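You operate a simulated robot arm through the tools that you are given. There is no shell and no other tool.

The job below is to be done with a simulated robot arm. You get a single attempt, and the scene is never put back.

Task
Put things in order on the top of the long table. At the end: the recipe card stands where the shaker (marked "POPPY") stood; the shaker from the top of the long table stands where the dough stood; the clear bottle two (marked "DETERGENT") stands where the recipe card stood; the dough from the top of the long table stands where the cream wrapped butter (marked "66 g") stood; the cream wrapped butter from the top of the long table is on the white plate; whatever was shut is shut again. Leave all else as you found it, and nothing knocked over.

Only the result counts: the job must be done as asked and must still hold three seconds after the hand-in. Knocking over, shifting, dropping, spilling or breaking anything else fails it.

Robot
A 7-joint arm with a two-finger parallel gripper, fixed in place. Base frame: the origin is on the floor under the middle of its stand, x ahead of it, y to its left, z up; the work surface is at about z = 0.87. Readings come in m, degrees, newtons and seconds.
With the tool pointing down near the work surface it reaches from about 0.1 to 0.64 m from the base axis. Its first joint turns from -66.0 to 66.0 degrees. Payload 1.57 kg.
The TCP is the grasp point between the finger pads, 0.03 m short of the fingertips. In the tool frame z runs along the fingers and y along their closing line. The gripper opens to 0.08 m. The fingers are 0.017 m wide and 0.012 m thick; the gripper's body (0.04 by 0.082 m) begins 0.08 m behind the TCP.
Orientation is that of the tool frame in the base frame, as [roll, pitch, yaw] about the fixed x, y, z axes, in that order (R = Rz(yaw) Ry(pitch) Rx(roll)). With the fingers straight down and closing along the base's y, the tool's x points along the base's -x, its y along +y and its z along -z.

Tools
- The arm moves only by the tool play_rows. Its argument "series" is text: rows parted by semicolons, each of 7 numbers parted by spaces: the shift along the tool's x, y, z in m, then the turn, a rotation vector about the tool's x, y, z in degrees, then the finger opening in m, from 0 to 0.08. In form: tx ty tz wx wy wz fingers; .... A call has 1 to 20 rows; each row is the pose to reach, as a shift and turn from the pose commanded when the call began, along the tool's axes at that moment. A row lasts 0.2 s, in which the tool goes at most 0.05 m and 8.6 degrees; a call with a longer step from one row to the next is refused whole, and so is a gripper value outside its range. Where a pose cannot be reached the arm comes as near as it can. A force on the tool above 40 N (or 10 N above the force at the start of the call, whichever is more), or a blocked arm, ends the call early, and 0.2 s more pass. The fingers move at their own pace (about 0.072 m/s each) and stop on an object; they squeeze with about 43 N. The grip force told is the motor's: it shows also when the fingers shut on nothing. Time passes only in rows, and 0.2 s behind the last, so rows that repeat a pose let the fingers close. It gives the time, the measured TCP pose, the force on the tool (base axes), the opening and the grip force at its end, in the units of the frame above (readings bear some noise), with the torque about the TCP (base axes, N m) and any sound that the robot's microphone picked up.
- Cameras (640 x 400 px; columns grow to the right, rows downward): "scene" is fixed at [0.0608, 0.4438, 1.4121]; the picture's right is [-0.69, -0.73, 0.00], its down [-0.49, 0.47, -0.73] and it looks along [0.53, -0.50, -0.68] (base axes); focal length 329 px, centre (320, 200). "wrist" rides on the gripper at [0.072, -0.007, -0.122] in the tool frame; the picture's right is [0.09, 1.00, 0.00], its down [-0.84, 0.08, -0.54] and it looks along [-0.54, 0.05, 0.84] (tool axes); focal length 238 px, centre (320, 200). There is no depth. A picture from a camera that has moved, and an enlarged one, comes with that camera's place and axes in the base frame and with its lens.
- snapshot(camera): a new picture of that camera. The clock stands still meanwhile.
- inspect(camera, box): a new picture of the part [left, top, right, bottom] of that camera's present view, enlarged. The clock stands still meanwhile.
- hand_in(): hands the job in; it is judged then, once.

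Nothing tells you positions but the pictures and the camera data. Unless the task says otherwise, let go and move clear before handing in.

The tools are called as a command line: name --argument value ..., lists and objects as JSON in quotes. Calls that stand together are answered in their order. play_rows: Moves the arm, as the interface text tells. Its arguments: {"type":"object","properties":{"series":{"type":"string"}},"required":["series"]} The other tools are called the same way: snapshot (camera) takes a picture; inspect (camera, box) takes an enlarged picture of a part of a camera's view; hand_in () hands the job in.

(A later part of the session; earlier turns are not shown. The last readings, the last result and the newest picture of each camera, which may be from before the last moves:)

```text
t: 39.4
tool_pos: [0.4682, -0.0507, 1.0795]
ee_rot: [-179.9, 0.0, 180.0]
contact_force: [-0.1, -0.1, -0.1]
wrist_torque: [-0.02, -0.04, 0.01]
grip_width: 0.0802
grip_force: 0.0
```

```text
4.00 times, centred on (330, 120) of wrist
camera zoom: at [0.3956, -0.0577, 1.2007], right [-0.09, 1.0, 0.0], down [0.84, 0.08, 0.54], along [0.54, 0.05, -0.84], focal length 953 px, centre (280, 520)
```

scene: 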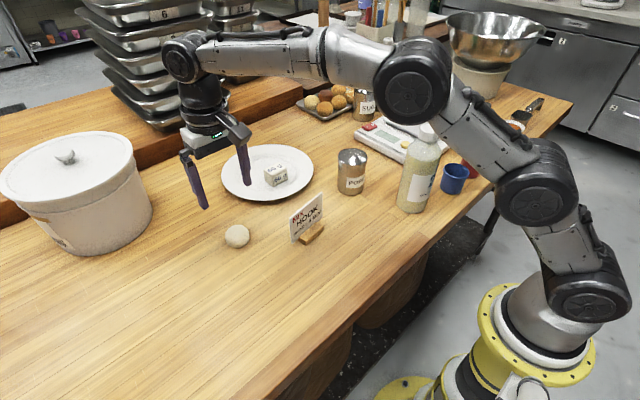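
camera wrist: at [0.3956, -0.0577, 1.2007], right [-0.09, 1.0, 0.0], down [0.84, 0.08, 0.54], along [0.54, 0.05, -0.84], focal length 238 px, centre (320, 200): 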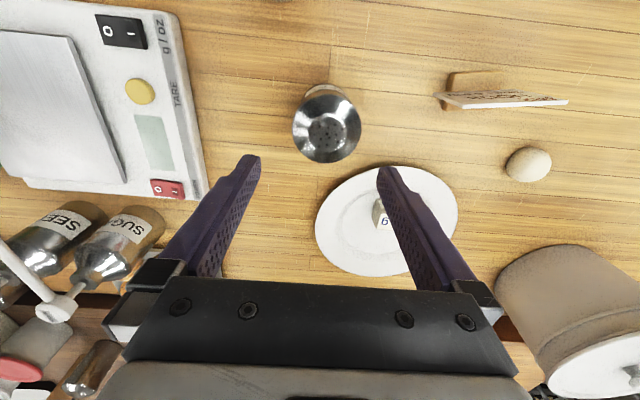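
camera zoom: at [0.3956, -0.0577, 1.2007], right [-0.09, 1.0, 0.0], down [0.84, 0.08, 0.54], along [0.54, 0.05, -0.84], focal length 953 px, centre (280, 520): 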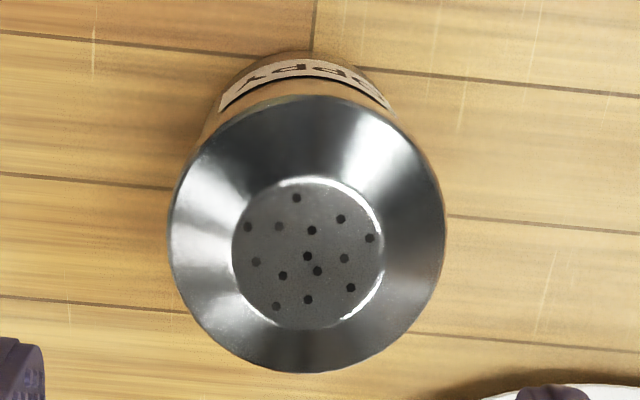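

The shaker's axis is near (0.465, -0.046), about 70 mm across and 0.11 m tall. I'll shift to line up, come down to just above its top, and look again before straddling it.

play_rows --series "0.003 0.006 0.01 0 0 0 0.08; 0.003 0.006 0.035 0 0 0 0.08; 0.003 0.006 0.055 0 0 0 0.08; 0.003 0.006 0.055 0 0 0 0.08"

snapshot --camera "wrist"

inspect --camera "scene" --box '[310, 100, 410, 210]'

```text
t: 40.4
tool_pos: [0.466, -0.0444, 1.0245]
ee_rot: [-179.9, 0.0, -180.0]
contact_force: [0.4, 0.3, -1.0]
wrist_torque: [-0.02, -0.02, -0.02]
grip_width: 0.08
grip_force: 0.0
```

```text
taken
camera wrist: at [0.3946, -0.0524, 1.1459], right [-0.09, 1.0, 0.0], down [0.84, 0.08, 0.54], along [0.54, 0.05, -0.84], focal length 238 px, centre (320, 200)
```

wrist: 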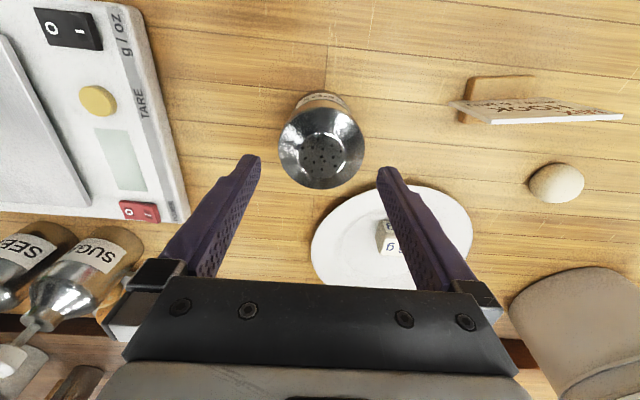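

```text
3.64 times, centred on (360, 155) of scene
camera zoom: at [0.0608, 0.4438, 1.4121], right [-0.69, -0.73, 0.0], down [-0.49, 0.47, -0.73], along [0.53, -0.5, -0.68], focal length 1197 px, centre (174, 364)
```

zoom: 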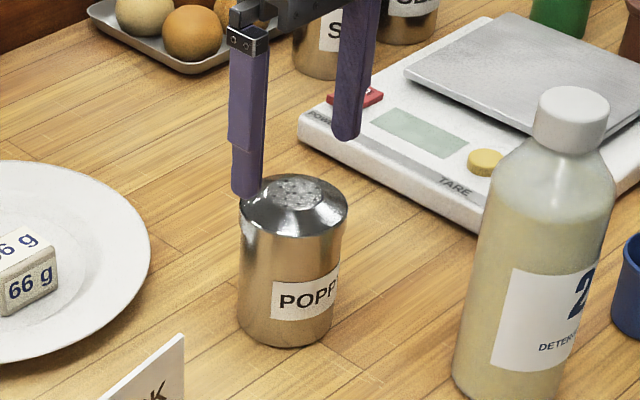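

The tool is lined up with the shaker to within a couple of millimetres. I'll lower the open fingers around it in moderate steps.

play_rows --series "0.0015 0 0.01 0 0 0 0.08; 0.0015 0 0.02 0 0 0 0.08; 0.0015 0 0.03 0 0 0 0.08; 0.0015 0 0.04 0 0 0 0.08; 0.0015 0 0.05 0 0 0 0.08; 0.0015 0 0.05 0 0 0 0.08"

snapshot --camera "wrist"

inspect --camera "scene" --box '[310, 100, 410, 210]'

```text
t: 41.8
tool_pos: [0.463, -0.0465, 0.975]
ee_rot: [179.9, 0.1, 179.9]
contact_force: [-0.7, 1.2, -0.2]
wrist_torque: [0.0, 0.02, -0.02]
grip_width: 0.0801
grip_force: 0.1
```

```text
taken
camera wrist: at [0.3921, -0.0524, 1.0953], right [-0.09, 1.0, 0.0], down [0.84, 0.08, 0.54], along [0.54, 0.05, -0.84], focal length 238 px, centre (320, 200)
```

wrist: 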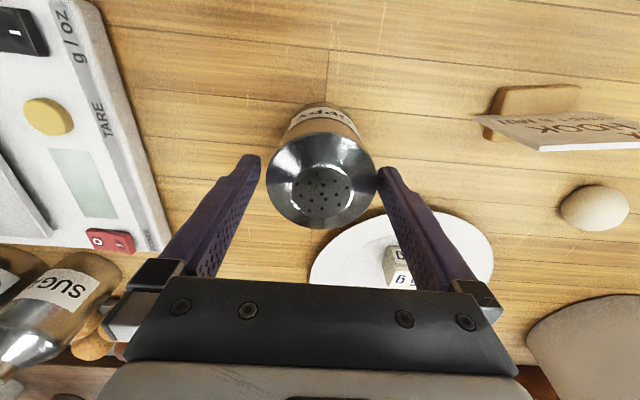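

```text
3.64 times, centred on (360, 155) of scene
camera zoom: at [0.0608, 0.4438, 1.4121], right [-0.69, -0.73, 0.0], down [-0.49, 0.47, -0.73], along [0.53, -0.5, -0.68], focal length 1197 px, centre (174, 364)
```

zoom: 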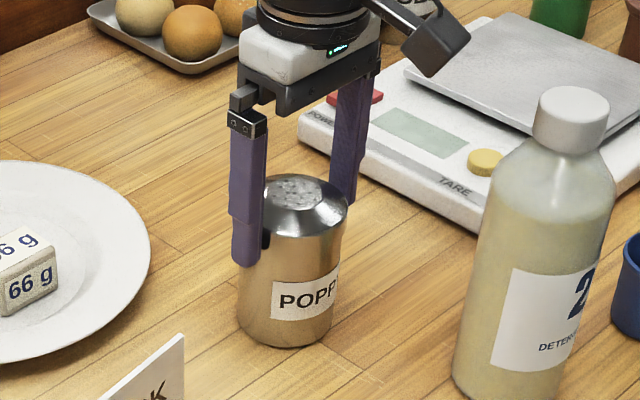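

The fingers straddle the shaker with clearance on both sides. I'll go down further, close, and lift slowly a little.

play_rows --series "0 0 0.015 0 0 0 0.08; 0 0 0.03 0 0 0 0.08; 0 0 0.042 0 0 0 0.08; 0 0 0.047 0 0 0 0.08; 0 0 0.047 0 0 0 0.08; 0 0 0.047 0 0 0 0.074; 0 0 0.047 0 0 0 0.07; 0 0 0.047 0 0 0 0.05; 0 0 0.047 0 0 0 0; 0 0 0.047 0 0 0 0"

snapshot --camera "wrist"

```text
t: 44.0
tool_pos: [0.4633, -0.0448, 0.9282]
ee_rot: [-179.9, -0.1, -179.9]
contact_force: [0.2, 0.8, -0.6]
wrist_torque: [0.02, -0.04, -0.01]
grip_width: 0.0647
grip_force: 42.7
```

```text
taken
camera wrist: at [0.392, -0.0519, 1.0494], right [-0.09, 1.0, 0.0], down [0.84, 0.08, 0.54], along [0.54, 0.05, -0.84], focal length 238 px, centre (320, 200)
```

wrist: 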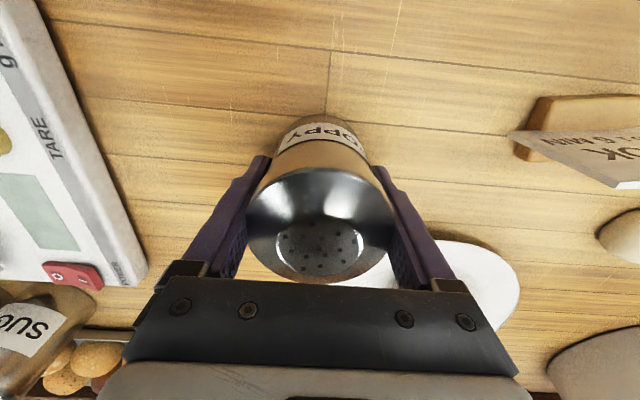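

The shaker's body is held at 64.7 mm with full force. I'll lift it slowly to carry height.

play_rows --series "0 0 -0.002 0 0 0 0; 0 0 -0.005 0 0 0 0; 0 0 -0.01 0 0 0 0; 0 0 -0.017 0 0 0 0; 0 0 -0.026 0 0 0 0; 0 0 -0.036 0 0 0 0; 0 0 -0.048 0 0 0 0; 0 0 -0.06 0 0 0 0; 0 0 -0.072 0 0 0 0; 0 0 -0.085 0 0 0 0; 0 0 -0.098 0 0 0 0; 0 0 -0.111 0 0 0 0; 0 0 -0.123 0 0 0 0; 0 0 -0.133 0 0 0 0; 0 0 -0.139 0 0 0 0; 0 0 -0.142 0 0 0 0; 0 0 -0.142 0 0 0 0"

snapshot --camera "wrist"

snapshot --camera "scene"

```text
t: 47.6
tool_pos: [0.4627, -0.0448, 1.0699]
ee_rot: [-180.0, 0.0, 180.0]
contact_force: [0.8, 0.0, -2.6]
wrist_torque: [0.02, 0.0, 0.0]
grip_width: 0.0652
grip_force: 42.7
```

```text
taken
camera wrist: at [0.3915, -0.0518, 1.1905], right [-0.09, 1.0, 0.0], down [0.84, 0.08, 0.54], along [0.54, 0.05, -0.84], focal length 238 px, centre (320, 200)
```

wrist: 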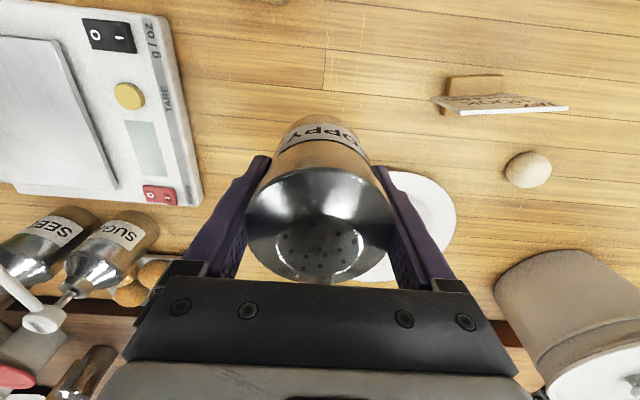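

```text
taken
```

scene: 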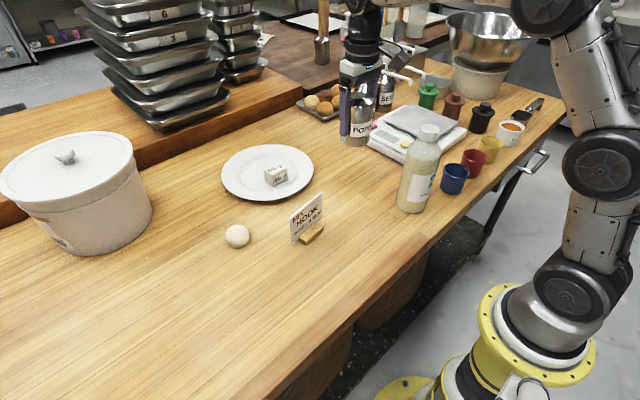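

The shaker hangs level in the grip. I'll carry it smoothly, well above the card, to the dough's former place near (0.361, 0.396).

play_rows --series "0.0014 0.006 0 0 0 0 0; 0.0042 0.018 0 0 0 0 0; 0.0084 0.036 0 0 0 0 0; 0.014 0.06 0 0 0 0 0; 0.0206 0.088 0 0 0 0 0; 0.0273 0.117 0 0 0 0 0; 0.0343 0.147 0 0 0 0 0; 0.0413 0.177 0 0 0 0 0; 0.0484 0.207 0 0 0 0 0; 0.0554 0.237 0 0 0 0 0; 0.0624 0.267 0 0 0 0 0; 0.0694 0.297 0 0 0 0 0; 0.0762 0.326 0 0 0 0 0; 0.0827 0.354 0 0 0 0 0; 0.0888 0.38 0 0 0 0 0; 0.0939 0.402 0 0 0 0 0; 0.0981 0.42 0 0 0 0 0; 0.1009 0.432 0 0 0 0 0; 0.1025 0.439 0 0 0 0 0; 0.103 0.441 0 0 0 0 0"

snapshot --camera "scene"

snapshot --camera "wrist"

```text
t: 51.8
tool_pos: [0.3608, 0.3962, 1.0702]
ee_rot: [179.9, -0.1, 180.0]
contact_force: [0.6, -0.2, -2.4]
wrist_torque: [0.03, 0.03, 0.0]
grip_width: 0.0647
grip_force: 43.3
```

```text
taken
```

scene: 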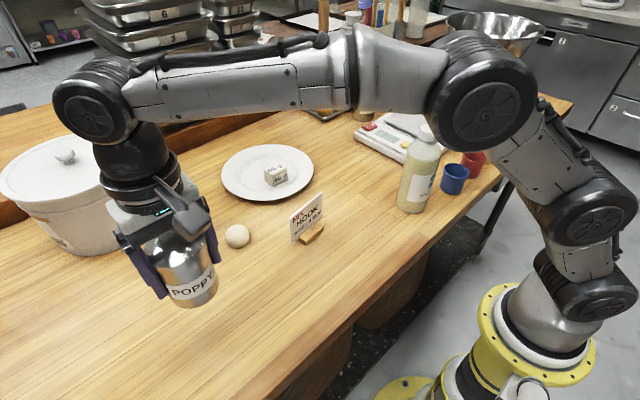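

```text
taken
camera wrist: at [0.2885, 0.3892, 1.1905], right [-0.09, 1.0, 0.0], down [0.84, 0.08, 0.54], along [0.54, 0.05, -0.84], focal length 238 px, centre (320, 200)
```

wrist: 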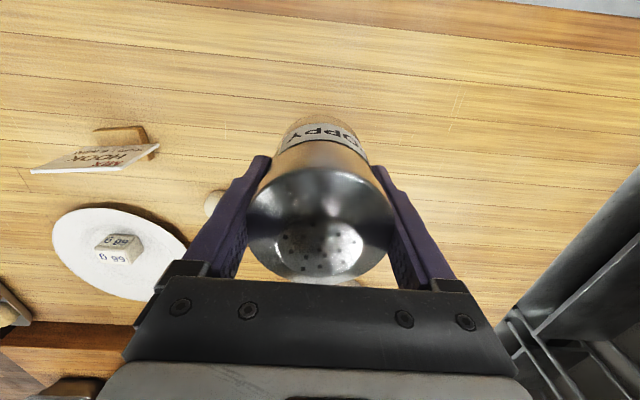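

Now I'll lower the shaker to about 3 mm above the table.

play_rows --series "0 0 0.006 0 0 0 0; 0 0 0.018 0 0 0 0; 0 0 0.035 0 0 0 0; 0 0 0.055 0 0 0 0; 0 0 0.075 0 0 0 0; 0 0 0.095 0 0 0 0; 0 0 0.112 0 0 0 0; 0 0 0.125 0 0 0 0; 0 0 0.134 0 0 0 0; 0 0 0.138 0 0 0 0; 0 0 0.139 0 0 0 0; 0 0 0.139 0 0 0 0"

inspect --camera "scene" --box '[150, 250, 290, 370]'

```text
t: 54.4
tool_pos: [0.3601, 0.3942, 0.9305]
ee_rot: [-180.0, 0.1, -180.0]
contact_force: [0.0, 0.0, -1.5]
wrist_torque: [0.02, -0.01, 0.01]
grip_width: 0.0646
grip_force: 43.2
```

```text
3.33 times, centred on (220, 310) of scene
camera zoom: at [0.0609, 0.4438, 1.4121], right [-0.69, -0.73, 0.0], down [-0.49, 0.47, -0.73], along [0.53, -0.5, -0.68], focal length 1097 px, centre (653, -167)
```

zoom: 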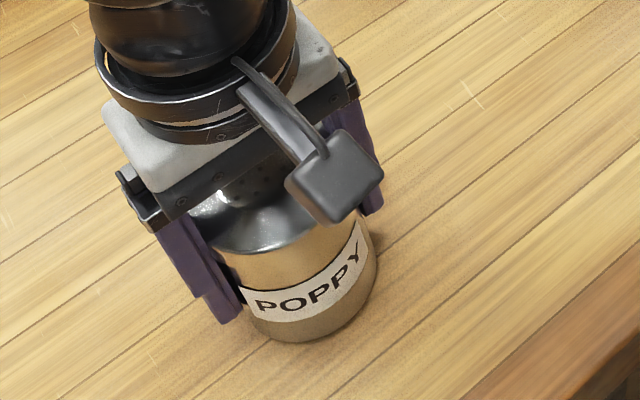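

Lowering the last millimetres to touch.

play_rows --series "0 0 0.001 0 0 0 0; 0 0 0.002 0 0 0 0; 0 0 0.003 0 0 0 0; 0 0 0.003 0 0 0 0"

```text
t: 55.4
tool_pos: [0.3586, 0.3939, 0.929]
ee_rot: [-180.0, -0.1, -180.0]
contact_force: [-1.3, 0.4, 1.3]
wrist_torque: [-0.06, 0.12, 0.01]
grip_width: 0.0647
grip_force: 42.6
```

It is just touching. I'll open the fingers slowly and rise straight up.

play_rows --series "0 0 0.0005 0 0 0 0.03; 0 0 0.0005 0 0 0 0.06; 0 0 0.0005 0 0 0 0.066; 0 0 0.0005 0 0 0 0.071; 0 0 0.0005 0 0 0 0.076; 0 0 0.0005 0 0 0 0.08; 0 0 0.0005 0 0 0 0.08; 0 0 -0.01 0 0 0 0.08; 0 0 -0.025 0 0 0 0.08; 0 0 -0.045 0 0 0 0.08; 0 0 -0.075 0 0 0 0.08; 0 0 -0.11 0 0 0 0.08; 0 0 -0.15 0 0 0 0.08; 0 0 -0.15 0 0 0 0.08"

snapshot --camera "wrist"

snapshot --camera "scene"

```text
t: 58.4
tool_pos: [0.3598, 0.3955, 1.0793]
ee_rot: [180.0, 0.0, -180.0]
contact_force: [-0.2, -0.2, 0.5]
wrist_torque: [0.02, -0.01, 0.04]
grip_width: 0.0802
grip_force: 0.1
```

```text
taken
camera wrist: at [0.2886, 0.3895, 1.1997], right [-0.09, 1.0, 0.0], down [0.84, 0.08, 0.54], along [0.54, 0.05, -0.84], focal length 238 px, centre (320, 200)
```

wrist: 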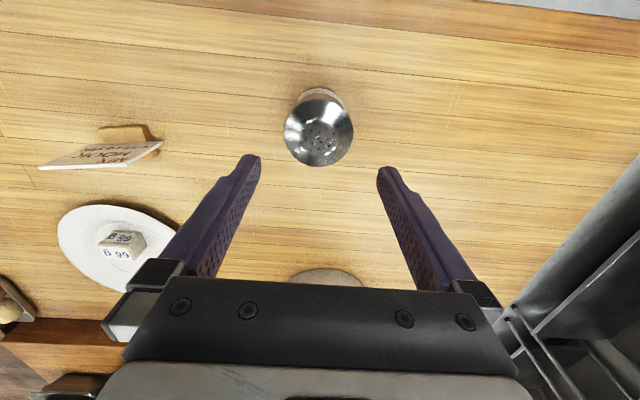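

```text
taken
```

scene: 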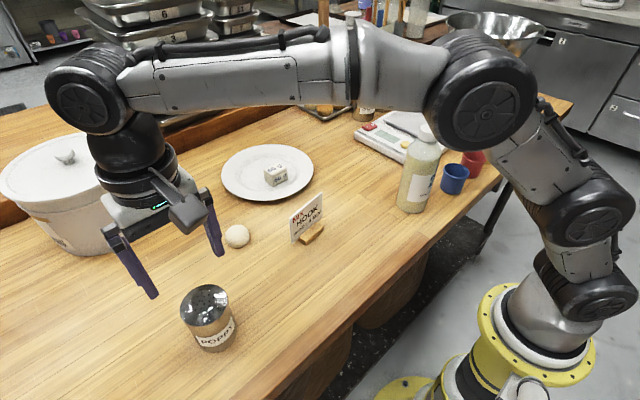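

The shaker stands well in the dough's old place. Next is the card, which runs nearly along y with a turn of about 7 degrees. I'll turn the gripper so it closes across the card and hover above it with a narrower opening.

play_rows --series "-0.006 -0.022 0 0 0 7 0.08; -0.012 -0.044 0 0 0 14 0.08; -0.018 -0.066 0 0 0 21 0.08; -0.024 -0.088 0 0 0 28 0.07; -0.03 -0.11 0 0 0 35 0.06; -0.036 -0.132 0.003 0 0 42 0.05; -0.042 -0.154 0.006 0 0 49 0.05; -0.048 -0.176 0.009 0 0 56 0.05; -0.054 -0.198 0.012 0 0 63 0.05; -0.06 -0.22 0.016 0 0 70 0.05; -0.066 -0.242 0.02 0 0 77 0.05; -0.0734 -0.264 0.025 0 0 83 0.05; -0.0734 -0.264 0.028 0 0 83 0.05; -0.0734 -0.264 0.028 0 0 83 0.05"

snapshot --camera "wrist"

snapshot --camera "scene"

```text
t: 61.4
tool_pos: [0.4338, 0.1322, 1.0496]
ee_rot: [-179.9, 0.0, 97.0]
contact_force: [-0.7, 1.0, -0.4]
wrist_torque: [-0.03, 0.02, -0.01]
grip_width: 0.0502
grip_force: 0.0
```

```text
taken
camera wrist: at [0.4192, 0.2022, 1.1708], right [0.98, 0.21, 0.0], down [0.18, -0.82, 0.54], along [0.11, -0.53, -0.84], focal length 238 px, centre (320, 200)
```

wrist: 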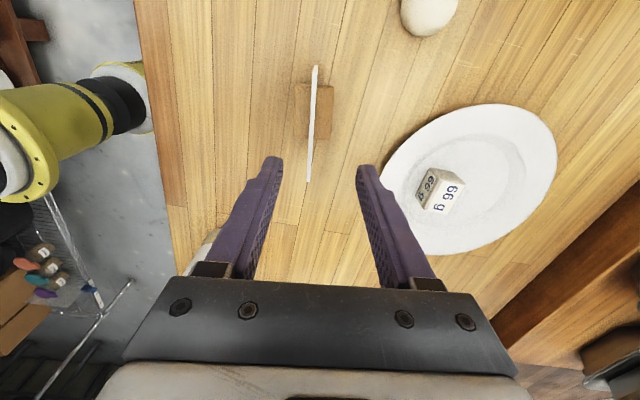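

```text
taken
```

scene: 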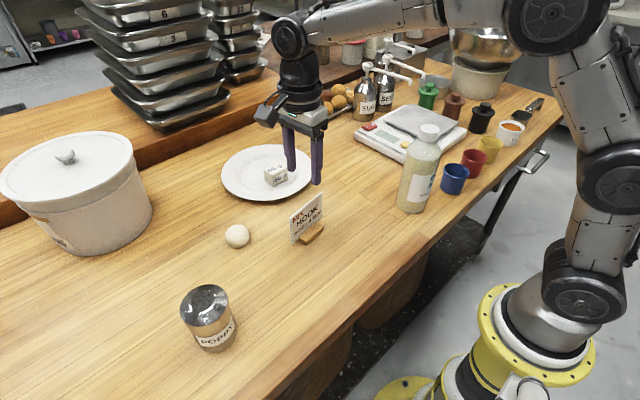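

inspect --camera "wrist" --box '[260, 50, 380, 200]'

```text
2.67 times, centred on (320, 125) of wrist
camera zoom: at [0.4192, 0.2022, 1.1708], right [0.98, 0.21, 0.0], down [0.18, -0.82, 0.54], along [0.11, -0.53, -0.84], focal length 636 px, centre (320, 400)
```

zoom: 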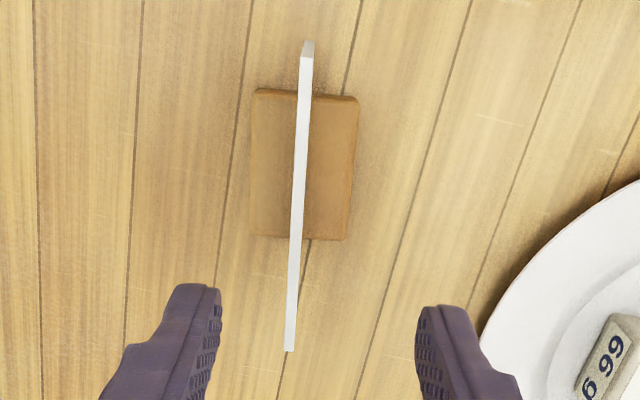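

The card's top edge runs from about (0.419, 0.184) to (0.433, 0.083), middle (0.426, 0.134). I'll shift about 8 mm to centre across it, come down until the fingertips are just above its top, and look again.

play_rows --series "0.004 -0.0079 0.01 0 0 0.7 0.05; 0.004 -0.0079 0.03 0 0 0.7 0.05; 0.004 -0.0079 0.05 0 0 0.7 0.05; 0.004 -0.0079 0.062 0 0 0.7 0.05; 0.004 -0.0079 0.062 0 0 0.7 0.05"

inspect --camera "wrist" --box '[220, 40, 420, 240]'

inspect --camera "scene" --box '[250, 140, 370, 260]'

```text
t: 62.6
tool_pos: [0.4251, 0.1331, 0.9869]
ee_rot: [180.0, 0.0, 96.3]
contact_force: [-0.3, 0.0, 0.4]
wrist_torque: [-0.01, -0.03, 0.0]
grip_width: 0.0499
grip_force: 0.0
```

```text
2.00 times, centred on (320, 140) of wrist
camera zoom: at [0.4109, 0.2044, 1.1082], right [0.98, 0.2, 0.0], down [0.17, -0.82, 0.54], along [0.11, -0.53, -0.84], focal length 477 px, centre (320, 320)
```

zoom: 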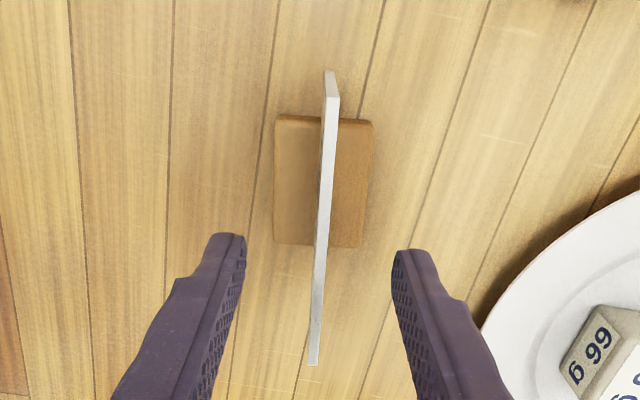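

```text
3.33 times, centred on (310, 200) of scene
camera zoom: at [0.0608, 0.4438, 1.4121], right [-0.69, -0.73, 0.0], down [-0.49, 0.47, -0.73], along [0.53, -0.5, -0.68], focal length 1097 px, centre (353, 200)
```

zoom: 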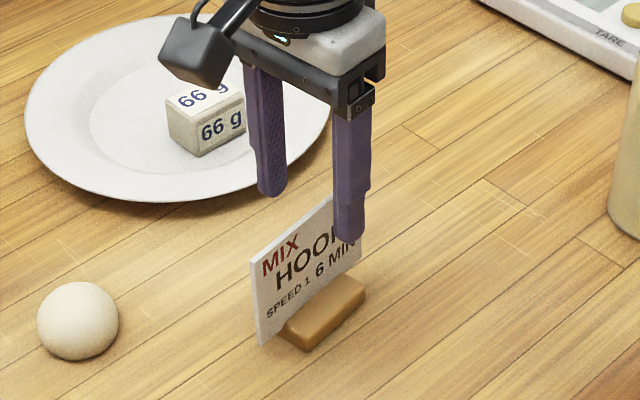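

The tool is centred on the card to within about a millimetre, needing only a 1.5 degree turn back. I'll descend so the fingertips stay above the wooden foot, then narrow the fingers part way to check symmetry.

play_rows --series "0 0.0007 0.012 0 0 -1.5 0.05; 0 0.0007 0.025 0 0 -1.5 0.05; 0 0.0007 0.038 0 0 -1.5 0.05; 0 0.0007 0.048 0 0 -1.5 0.05; 0 0.0007 0.048 0 0 -1.5 0.035; 0 0.0007 0.048 0 0 -1.5 0.022; 0 0.0007 0.048 0 0 -1.5 0.018; 0 0.0007 0.048 0 0 -1.5 0.018"

inspect --camera "wrist" --box '[240, 80, 400, 260]'

inspect --camera "scene" --box '[250, 160, 370, 260]'

```text
t: 64.4
tool_pos: [0.425, 0.1339, 0.9401]
ee_rot: [-179.9, 0.0, 97.8]
contact_force: [-0.2, 0.7, -0.9]
wrist_torque: [0.03, 0.02, 0.02]
grip_width: 0.0179
grip_force: 0.1
```

```text
2.22 times, centred on (320, 170) of wrist
camera zoom: at [0.4094, 0.2042, 1.0607], right [0.97, 0.23, 0.0], down [0.19, -0.82, 0.54], along [0.12, -0.53, -0.84], focal length 530 px, centre (320, 267)
```

zoom: 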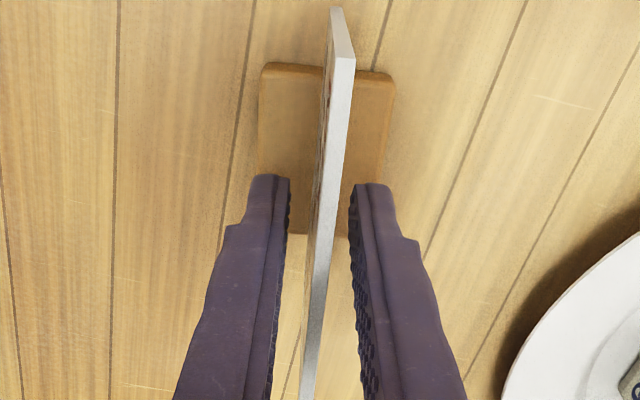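

```text
4.00 times, centred on (310, 210) of scene
camera zoom: at [0.0608, 0.4438, 1.4121], right [-0.69, -0.73, 0.0], down [-0.49, 0.47, -0.73], along [0.53, -0.5, -0.68], focal length 1317 px, centre (360, 160)
```

zoom: 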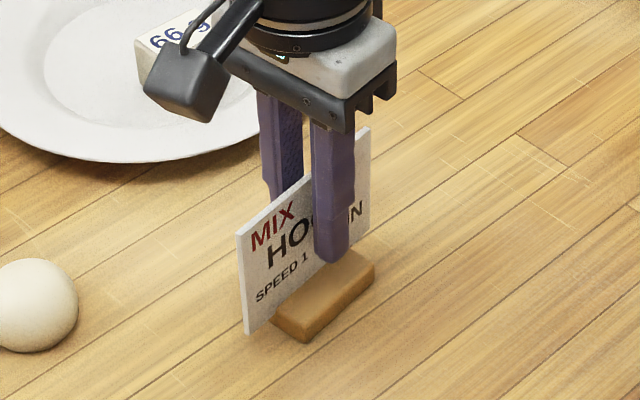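

The card stands midway between the fingers. I'll close gently and lift slowly a little.

play_rows --series "0 0 0 0 0 0 0.013; 0 0 0 0 0 0 0.009; 0 0 0 0 0 0 0.006; 0 0 0 0 0 0 0.003; 0 0 0 0 0 0 0; 0 0 0 0 0 0 0; 0 0 0 0 0 0 0; 0 0 -0.002 0 0 0 0; 0 0 -0.005 0 0 0 0; 0 0 -0.009 0 0 0 0; 0 0 -0.014 0 0 0 0; 0 0 -0.02 0 0 0 0; 0 0 -0.02 0 0 0 0"

snapshot --camera "wrist"

inspect --camera "scene" --box '[250, 160, 370, 260]'

```text
t: 67.2
tool_pos: [0.4261, 0.135, 0.9607]
ee_rot: [179.9, 0.0, 97.9]
contact_force: [0.0, 0.1, -0.6]
wrist_torque: [0.0, -0.01, 0.02]
grip_width: 0.0031
grip_force: 24.8
```

```text
taken
camera wrist: at [0.4101, 0.2048, 1.0814], right [0.97, 0.23, 0.0], down [0.19, -0.82, 0.54], along [0.12, -0.53, -0.84], focal length 238 px, centre (320, 200)
```

wrist: 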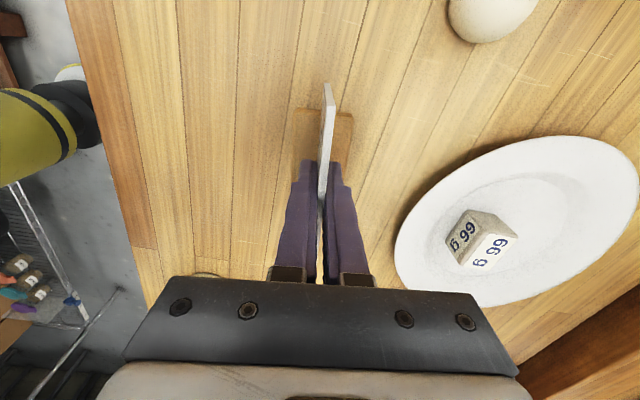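

```text
4.00 times, centred on (310, 210) of scene
camera zoom: at [0.0609, 0.4438, 1.4121], right [-0.69, -0.73, 0.0], down [-0.49, 0.47, -0.73], along [0.53, -0.5, -0.68], focal length 1317 px, centre (360, 160)
```

zoom: 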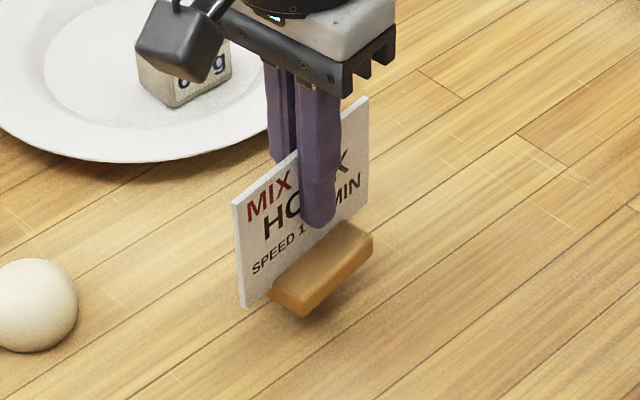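

The card with its foot is up and level. I'll lift a bit more and carry it slowly to the shaker's former place at about (0.464, -0.045), keeping its orientation.

play_rows --series "0 0 -0.006 0 0 0 0; 0 0 -0.015 0 0 0 0; 0 0 -0.025 0 0 0 0; 0 0 -0.033 0 0 0 0; -0.004 0.0003 -0.037 0 0 0 0; -0.012 0.0009 -0.037 0 0 0 0; -0.025 0.0018 -0.037 0 0 0 0; -0.043 0.0031 -0.037 0 0 0 0; -0.063 0.0045 -0.037 0 0 0 0; -0.084 0.006 -0.037 0 0 0 0; -0.105 0.0075 -0.037 0 0 0 0; -0.126 0.009 -0.037 0 0 0 0; -0.146 0.0104 -0.037 0 0 0 0; -0.162 0.0115 -0.037 0 0 0 0; -0.174 0.0124 -0.037 0 0 0 0; -0.1805 0.0129 -0.037 0 0 0 0; -0.1825 0.013 -0.037 0 0 0 0; -0.1825 0.013 -0.037 0 0 0 0"

snapshot --camera "scene"

snapshot --camera "wrist"

```text
t: 71.0
tool_pos: [0.4631, -0.0459, 0.9967]
ee_rot: [179.9, 0.0, 97.9]
contact_force: [0.3, -0.1, -1.0]
wrist_torque: [0.0, 0.03, 0.02]
grip_width: 0.003
grip_force: 24.5
```

```text
taken
```

scene: 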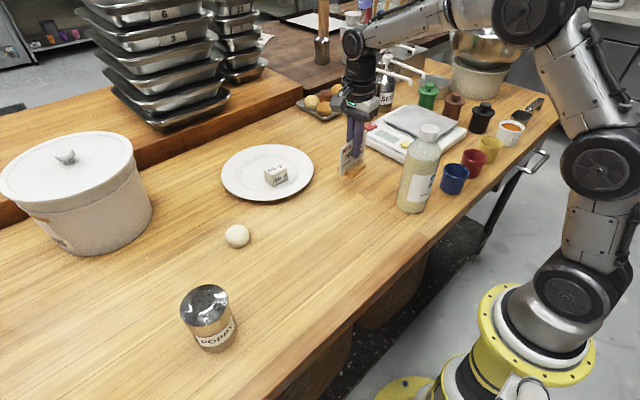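

```text
taken
camera wrist: at [0.4483, 0.0256, 1.1179], right [0.97, 0.23, 0.0], down [0.19, -0.82, 0.54], along [0.12, -0.53, -0.84], focal length 238 px, centre (320, 200)
```

wrist: 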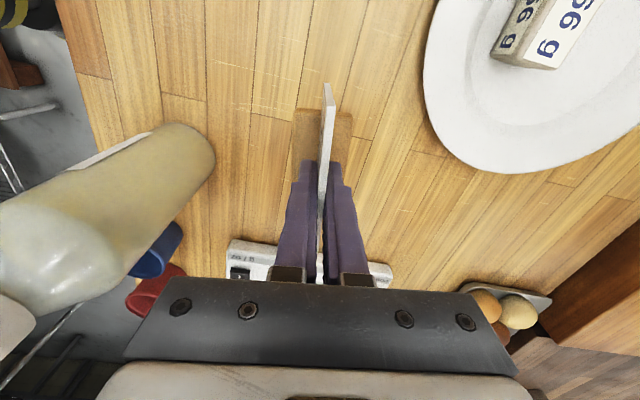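

The card hangs over the shaker's old place, clear of bottle and plate. I'll lower it to about 3 mm above the table.

play_rows --series "0 0 0.006 0 0 0 0; 0 0 0.016 0 0 0 0; 0 0 0.028 0 0 0 0; 0 0 0.039 0 0 0 0; 0 0 0.047 0 0 0 0; 0 0 0.052 0 0 0 0; 0 0 0.054 0 0 0 0; 0 0 0.055 0 0 0 0; 0 0 0.056 0 0 0 0; 0 0 0.056 0 0 0 0"

inspect --camera "scene" --box '[310, 110, 410, 200]'

```text
t: 73.2
tool_pos: [0.462, -0.045, 0.9411]
ee_rot: [-180.0, 0.0, 97.8]
contact_force: [0.3, -0.1, -0.7]
wrist_torque: [-0.01, 0.03, -0.03]
grip_width: 0.0033
grip_force: 24.8
```

```text
4.44 times, centred on (360, 155) of scene
camera zoom: at [0.0609, 0.4438, 1.4121], right [-0.69, -0.73, 0.0], down [-0.49, 0.47, -0.73], along [0.53, -0.5, -0.68], focal length 1463 px, centre (142, 400)
```

zoom: 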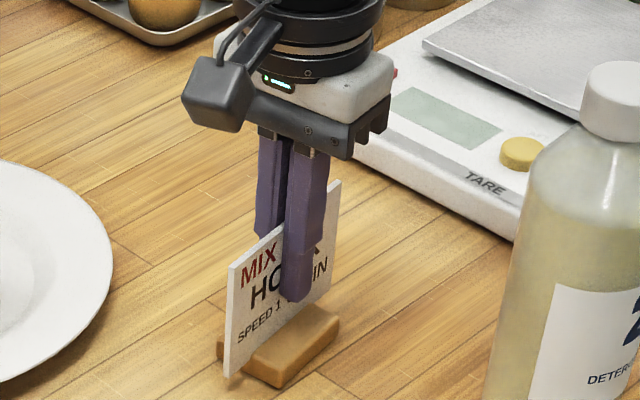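

Now the last millimetre or two, feeling for contact.

play_rows --series "0 0 0.0005 0 0 0 0; 0 0 0.001 0 0 0 0; 0 0 0.0015 0 0 0 0; 0 0 0.0015 0 0 0 0"

```text
t: 74.2
tool_pos: [0.4638, -0.0455, 0.94]
ee_rot: [180.0, -0.1, 97.7]
contact_force: [-0.6, -1.3, 2.2]
wrist_torque: [-0.02, 0.01, 0.01]
grip_width: 0.0031
grip_force: 24.6
```

Contact is felt. I'll open gradually and rise straight up.

play_rows --series "0 0 0 0 0 0 0.003; 0 0 0 0 0 0 0.006; 0 0 0 0 0 0 0.01; 0 0 0 0 0 0 0.016; 0 0 0 0 0 0 0.026; 0 0 0 0 0 0 0.04; 0 0 0 0 0 0 0.05; 0 0 0 0 0 0 0.05; 0 0 -0.008 0 0 0 0.05; 0 0 -0.025 0 0 0 0.05; 0 0 -0.05 0 0 0 0.05; 0 0 -0.08 0 0 0 0.05; 0 0 -0.11 0 0 0 0.05; 0 0 -0.11 0 0 0 0.05"

snapshot --camera "wrist"

inspect --camera "scene" --box '[310, 70, 470, 220]'

```text
t: 77.2
tool_pos: [0.4638, -0.0438, 1.0485]
ee_rot: [180.0, -0.1, 97.8]
contact_force: [-0.8, 0.8, -1.2]
wrist_torque: [-0.01, -0.02, -0.01]
grip_width: 0.0499
grip_force: 0.1
```

```text
taken
camera wrist: at [0.4489, 0.0262, 1.1705], right [0.97, 0.23, 0.0], down [0.19, -0.82, 0.54], along [0.12, -0.53, -0.84], focal length 238 px, centre (320, 200)
```

wrist: 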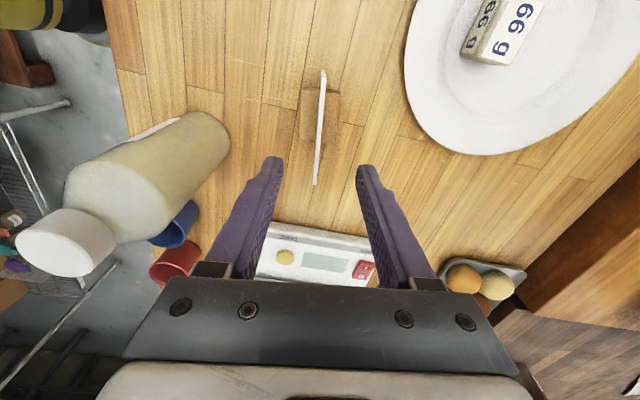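

```text
2.67 times, centred on (390, 145) of scene
camera zoom: at [0.0608, 0.4438, 1.4121], right [-0.69, -0.73, 0.0], down [-0.49, 0.47, -0.73], along [0.53, -0.5, -0.68], focal length 878 px, centre (133, 347)
```

zoom: 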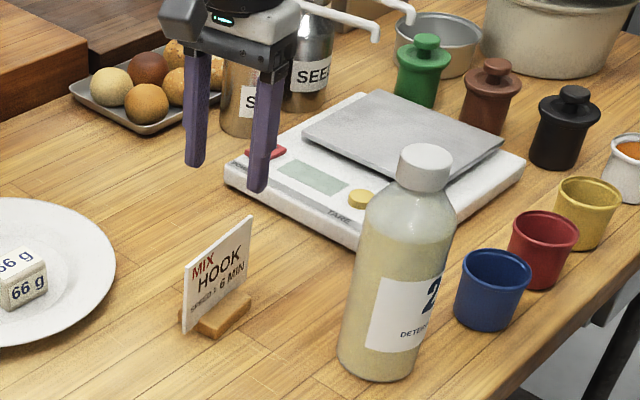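

The card stands in the shaker's old place. Next is the bottle near (0.322, -0.11), about 0.2 m tall; I'll rise well above it, turn the gripper back, and hover over it to look down.

play_rows --series "0 0 -0.04 0 0 -7.5 0.05; 0 0 -0.08 0 0 -15 0.06; 0 0 -0.12 0 0 -22.5 0.08; -0.0056 -0.0187 -0.12 0 0 -30 0.08; -0.0113 -0.0374 -0.12 0 0 -37.5 0.08; -0.0169 -0.0561 -0.12 0 0 -45 0.08; -0.0226 -0.0748 -0.12 0 0 -52.5 0.08; -0.0282 -0.0934 -0.12 0 0 -60 0.08; -0.0338 -0.1121 -0.12 0 0 -67.5 0.08; -0.0395 -0.1308 -0.12 0 0 -75 0.08; -0.0451 -0.1495 -0.12 0 0 -82.2 0.08; -0.0451 -0.1495 -0.12 0 0 -82.2 0.08; -0.0451 -0.1495 -0.12 0 0 -82.2 0.08"

snapshot --camera "wrist"

snapshot --camera "scene"

```text
t: 80.0
tool_pos: [0.3215, -0.1095, 1.1686]
ee_rot: [-180.0, 0.1, -179.9]
contact_force: [0.6, 0.0, -0.7]
wrist_torque: [-0.03, 0.0, -0.03]
grip_width: 0.0802
grip_force: 0.1
```

```text
taken
camera wrist: at [0.2504, -0.1165, 1.2903], right [-0.09, 1.0, 0.0], down [0.84, 0.08, 0.54], along [0.54, 0.05, -0.84], focal length 238 px, centre (320, 200)
```

wrist: 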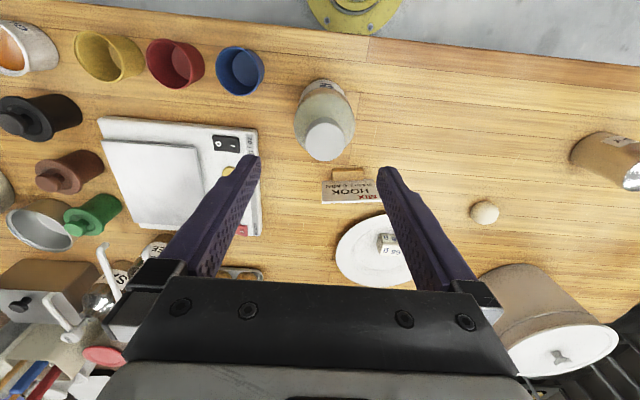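

```text
taken
```

scene: 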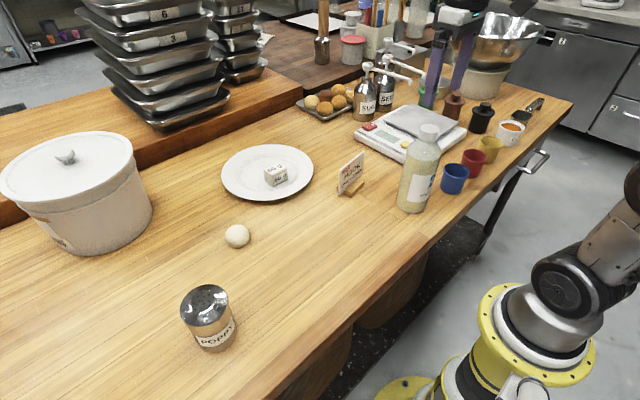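

inspect --camera "wrist" --box '[260, 60, 390, 180]'

inspect --camera "scene" --box '[370, 110, 470, 220]'

```text
3.33 times, centred on (325, 120) of wrist
camera zoom: at [0.2504, -0.1165, 1.2903], right [-0.09, 1.0, 0.0], down [0.84, 0.08, 0.54], along [0.54, 0.05, -0.84], focal length 794 px, centre (303, 467)
```

zoom: 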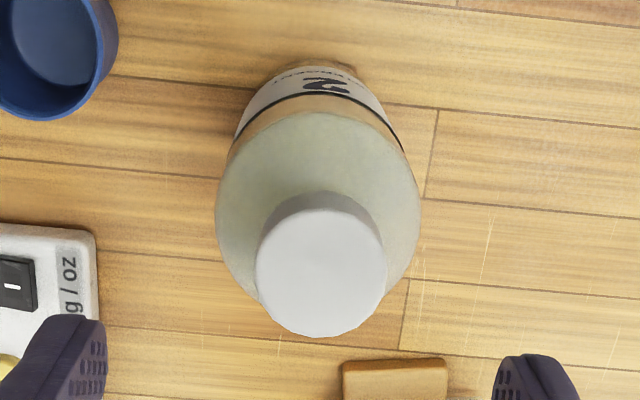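

```text
3.64 times, centred on (420, 165) of scene
camera zoom: at [0.0608, 0.4438, 1.4121], right [-0.69, -0.73, 0.0], down [-0.49, 0.47, -0.73], along [0.53, -0.5, -0.68], focal length 1197 px, centre (-44, 327)
```

zoom: 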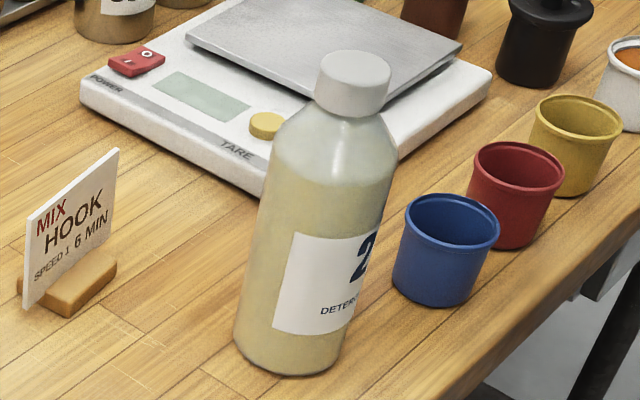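

The bottle's axis is near (0.3235, -0.105), body about 70 mm across and straight up to about z = 1.03. I'll line up and come down until the fingertips are just above the cap's height, then check.

play_rows --series "-0.0015 0.005 0.01 0 0 0 0.08; -0.0015 0.005 0.03 0 0 0 0.08; -0.0015 0.005 0.05 0 0 0 0.08; -0.0015 0.005 0.065 0 0 0 0.08; -0.0015 0.005 0.075 0 0 0 0.08; -0.0015 0.005 0.085 0 0 0 0.08; -0.0015 0.005 0.085 0 0 0 0.08"

snapshot --camera "wrist"

inspect --camera "scene" --box '[350, 60, 490, 220]'

```text
t: 81.6
tool_pos: [0.3234, -0.1053, 1.0841]
ee_rot: [-179.9, 0.0, -180.0]
contact_force: [-0.1, 0.4, 0.0]
wrist_torque: [-0.01, -0.02, 0.0]
grip_width: 0.08
grip_force: 0.2
```

```text
taken
camera wrist: at [0.2524, -0.1106, 1.206], right [-0.09, 1.0, 0.0], down [0.84, 0.08, 0.54], along [0.54, 0.05, -0.84], focal length 238 px, centre (320, 200)
```

wrist: 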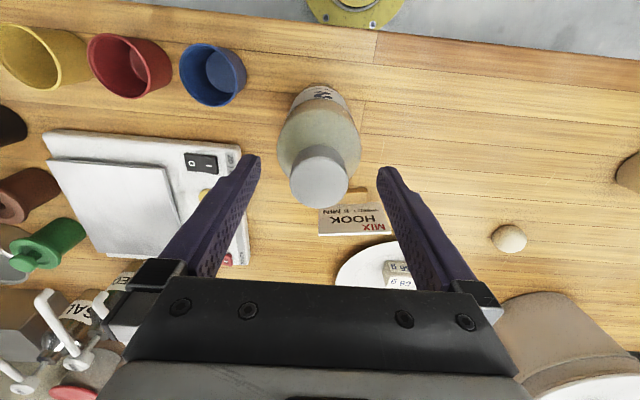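

```text
2.50 times, centred on (420, 140) of scene
camera zoom: at [0.0608, 0.4438, 1.4121], right [-0.69, -0.73, 0.0], down [-0.49, 0.47, -0.73], along [0.53, -0.5, -0.68], focal length 823 px, centre (70, 350)
```

zoom: 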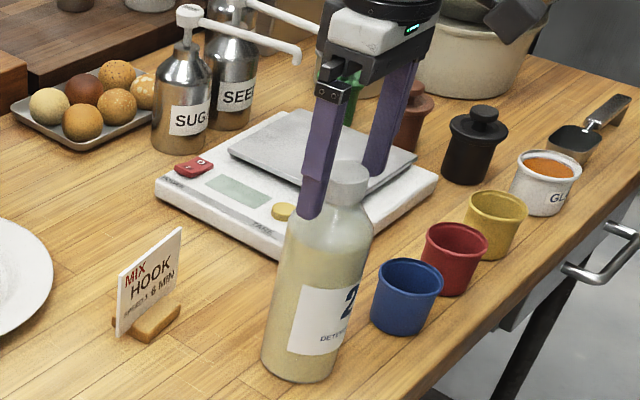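

Bottle and gripper are centred on each other. I'll lower the open fingers around the body, leaving clearance above the cap, and check before closing.

play_rows --series "0 0 0.01 0 0 0 0.08; 0 0 0.02 0 0 0 0.08; 0 0 0.03 0 0 0 0.08; 0 0 0.04 0 0 0 0.08; 0 0 0.05 0 0 0 0.08; 0 0 0.06 0 0 0 0.08; 0 0 0.07 0 0 0 0.08; 0 0 0.078 0 0 0 0.08; 0 0 0.08 0 0 0 0.08; 0 0 0.08 0 0 0 0.08"

snapshot --camera "wrist"

inspect --camera "scene" --box '[350, 60, 490, 220]'

```text
t: 83.8
tool_pos: [0.3239, -0.1044, 1.0033]
ee_rot: [-180.0, 0.0, 180.0]
contact_force: [-0.3, 0.9, 0.0]
wrist_torque: [0.02, 0.02, 0.03]
grip_width: 0.08
grip_force: 0.1
```

```text
taken
camera wrist: at [0.2518, -0.1107, 1.1246], right [-0.09, 1.0, 0.0], down [0.84, 0.08, 0.54], along [0.54, 0.05, -0.84], focal length 238 px, centre (320, 200)
```

wrist: 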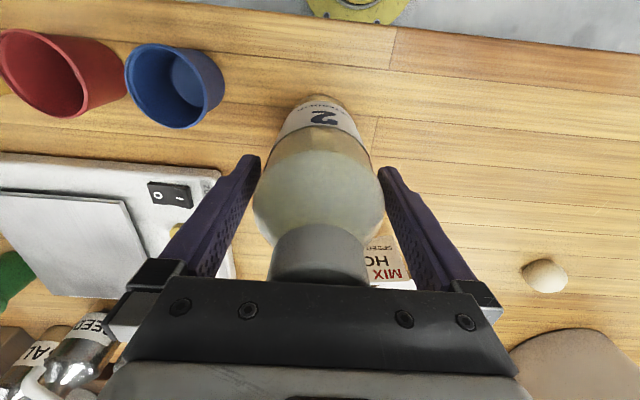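

```text
2.50 times, centred on (420, 140) of scene
camera zoom: at [0.0608, 0.4438, 1.4121], right [-0.69, -0.73, 0.0], down [-0.49, 0.47, -0.73], along [0.53, -0.5, -0.68], focal length 823 px, centre (70, 350)
```

zoom: 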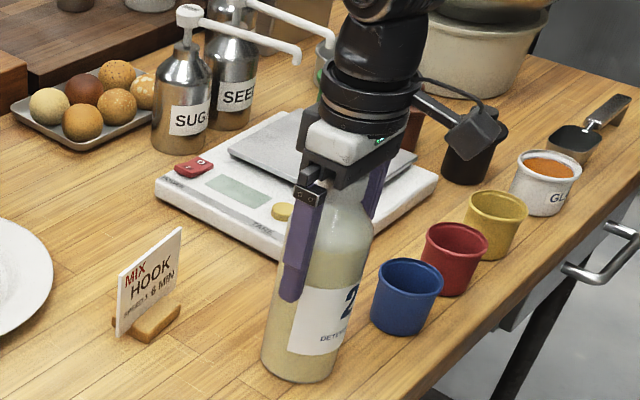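

The fingers straddle the bottle body evenly. I'll close on it and lift very slowly at first.

play_rows --series "0 0 0 0 0 0 0.075; 0 0 0 0 0 0 0.072; 0 0 0 0 0 0 0.069; 0 0 0 0 0 0 0.05; 0 0 0 0 0 0 0; 0 0 0 0 0 0 0; 0 0 0 0 0 0 0; 0 0 -0.001 0 0 0 0; 0 0 -0.003 0 0 0 0; 0 0 -0.006 0 0 0 0; 0 0 -0.01 0 0 0 0; 0 0 -0.015 0 0 0 0; 0 0 -0.015 0 0 0 0"

snapshot --camera "wrist"

inspect --camera "scene" --box '[350, 60, 490, 220]'

```text
t: 86.6
tool_pos: [0.3233, -0.1052, 1.0203]
ee_rot: [180.0, -0.1, 180.0]
contact_force: [-0.5, 0.1, -5.6]
wrist_torque: [-0.02, 0.02, 0.02]
grip_width: 0.0687
grip_force: 42.8
```

```text
taken
camera wrist: at [0.2517, -0.1125, 1.1408], right [-0.09, 1.0, 0.0], down [0.84, 0.08, 0.54], along [0.54, 0.05, -0.84], focal length 238 px, centre (320, 200)
```

wrist: 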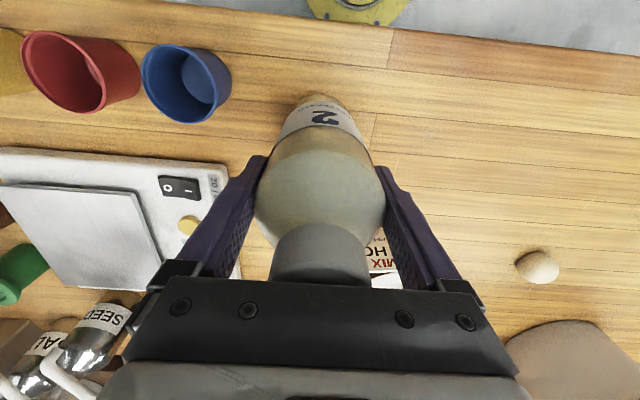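

```text
2.50 times, centred on (420, 140) of scene
camera zoom: at [0.0609, 0.4437, 1.4121], right [-0.69, -0.73, 0.0], down [-0.49, 0.47, -0.73], along [0.53, -0.5, -0.68], focal length 823 px, centre (70, 350)
```

zoom: 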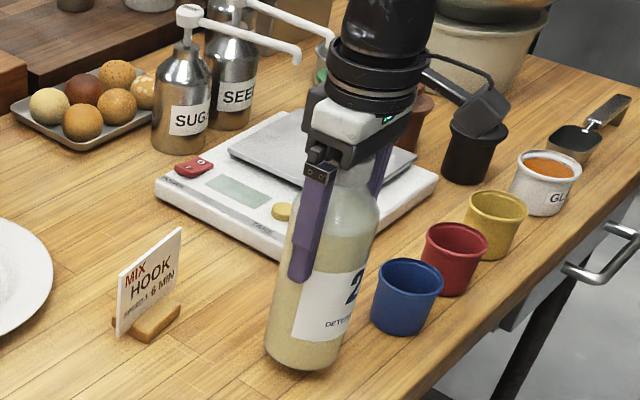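

The bottle (about 0.5 kg) is held upright. I'll lift it a little more, then carry it on a path that swings wide of the card.

play_rows --series "0 0 -0.003 0 0 0 0; 0 0 -0.009 0 0 0 0; 0 0 -0.017 0 0 0 0; 0 0 -0.025 0 0 0 0; 0 0 -0.031 0 0 0 0; 0 0 -0.035 0 0 0 0; 0 0 -0.036 0 0 0 0; 0 0 -0.036 0 0 0 0"

play_rows --series "0 0.002 0 0 0 0 0; -0.001 0.008 0 0 0 0 0; -0.002 0.018 0 0 0 0 0; -0.004 0.032 0 0 0 0 0; -0.007 0.049 0 0 0 0 0; -0.011 0.067 0 0 0 0 0; -0.016 0.085 0 0 0 0 0; -0.023 0.103 0 0 0 0 0; -0.031 0.121 0 0 0 0 0; -0.04 0.139 0 0 0 0 0; -0.05 0.156 0 0 0 0 0; -0.06 0.173 0 0 0 0 0; -0.07 0.189 0 0 0 0 0; -0.079 0.203 0 0 0 0 0; -0.087 0.215 0 0 0 0 0; -0.094 0.225 0 0 0 0 0; -0.099 0.232 0 0 0 0 0; -0.1015 0.2365 0 0 0 0 0; -0.102 0.238 0 0 0 0 0; -0.102 0.238 0 0 0 0 0"

snapshot --camera "scene"

snapshot --camera "wrist"

```text
t: 88.4
tool_pos: [0.3239, -0.1047, 1.055]
ee_rot: [179.9, 0.0, -180.0]
contact_force: [-0.1, 0.1, -6.5]
wrist_torque: [-0.05, -0.01, 0.04]
grip_width: 0.0688
grip_force: 43.1
```

```text
t: 92.6
tool_pos: [0.4245, 0.1338, 1.0567]
ee_rot: [179.8, 0.0, 180.0]
contact_force: [-1.5, 0.1, -7.3]
wrist_torque: [-0.03, 0.01, 0.03]
grip_width: 0.0686
grip_force: 43.4
```

```text
taken
```

scene: 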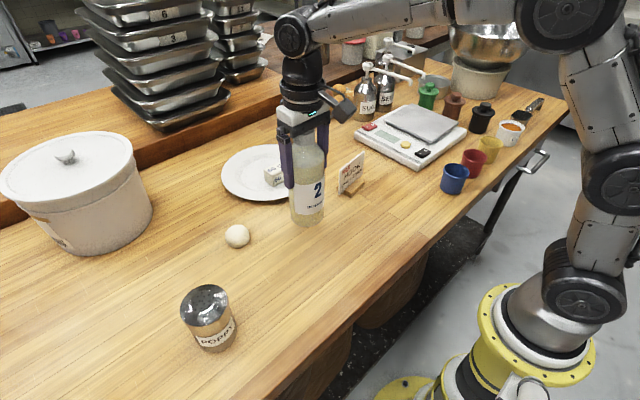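

```text
taken
camera wrist: at [0.3535, 0.1269, 1.1763], right [-0.09, 1.0, 0.0], down [0.84, 0.08, 0.54], along [0.54, 0.05, -0.84], focal length 238 px, centre (320, 200)
```

wrist: 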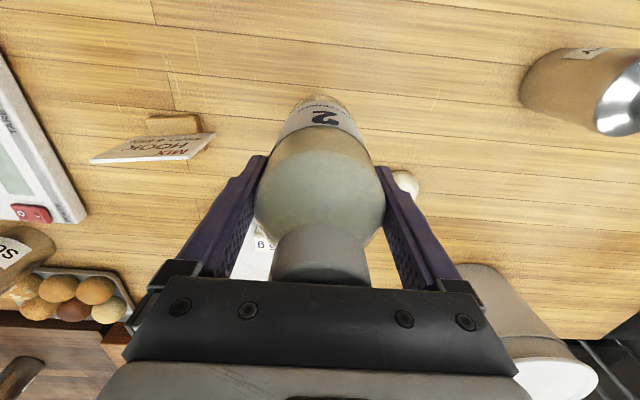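

The bottle hangs upright above the card's former place at (0.425, 0.133). I'll lower it to about 3 mm above the table.

play_rows --series "0 0 0.004 0 0 0 0; 0 0 0.011 0 0 0 0; 0 0 0.02 0 0 0 0; 0 0 0.03 0 0 0 0; 0 0 0.038 0 0 0 0; 0 0 0.044 0 0 0 0; 0 0 0.047 0 0 0 0; 0 0 0.048 0 0 0 0; 0 0 0.048 0 0 0 0"

inspect --camera "scene" --box '[230, 100, 390, 250]'

```text
t: 94.6
tool_pos: [0.4247, 0.1344, 1.0067]
ee_rot: [-179.9, 0.0, -180.0]
contact_force: [-1.3, 0.3, -6.5]
wrist_torque: [-0.01, 0.05, -0.01]
grip_width: 0.069
grip_force: 43.0
```

```text
2.67 times, centred on (310, 175) of scene
camera zoom: at [0.0609, 0.4438, 1.4121], right [-0.69, -0.73, 0.0], down [-0.49, 0.47, -0.73], along [0.53, -0.5, -0.68], focal length 878 px, centre (347, 267)
```

zoom: 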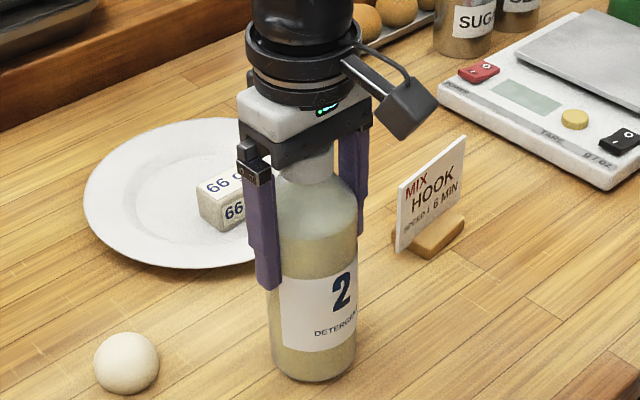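

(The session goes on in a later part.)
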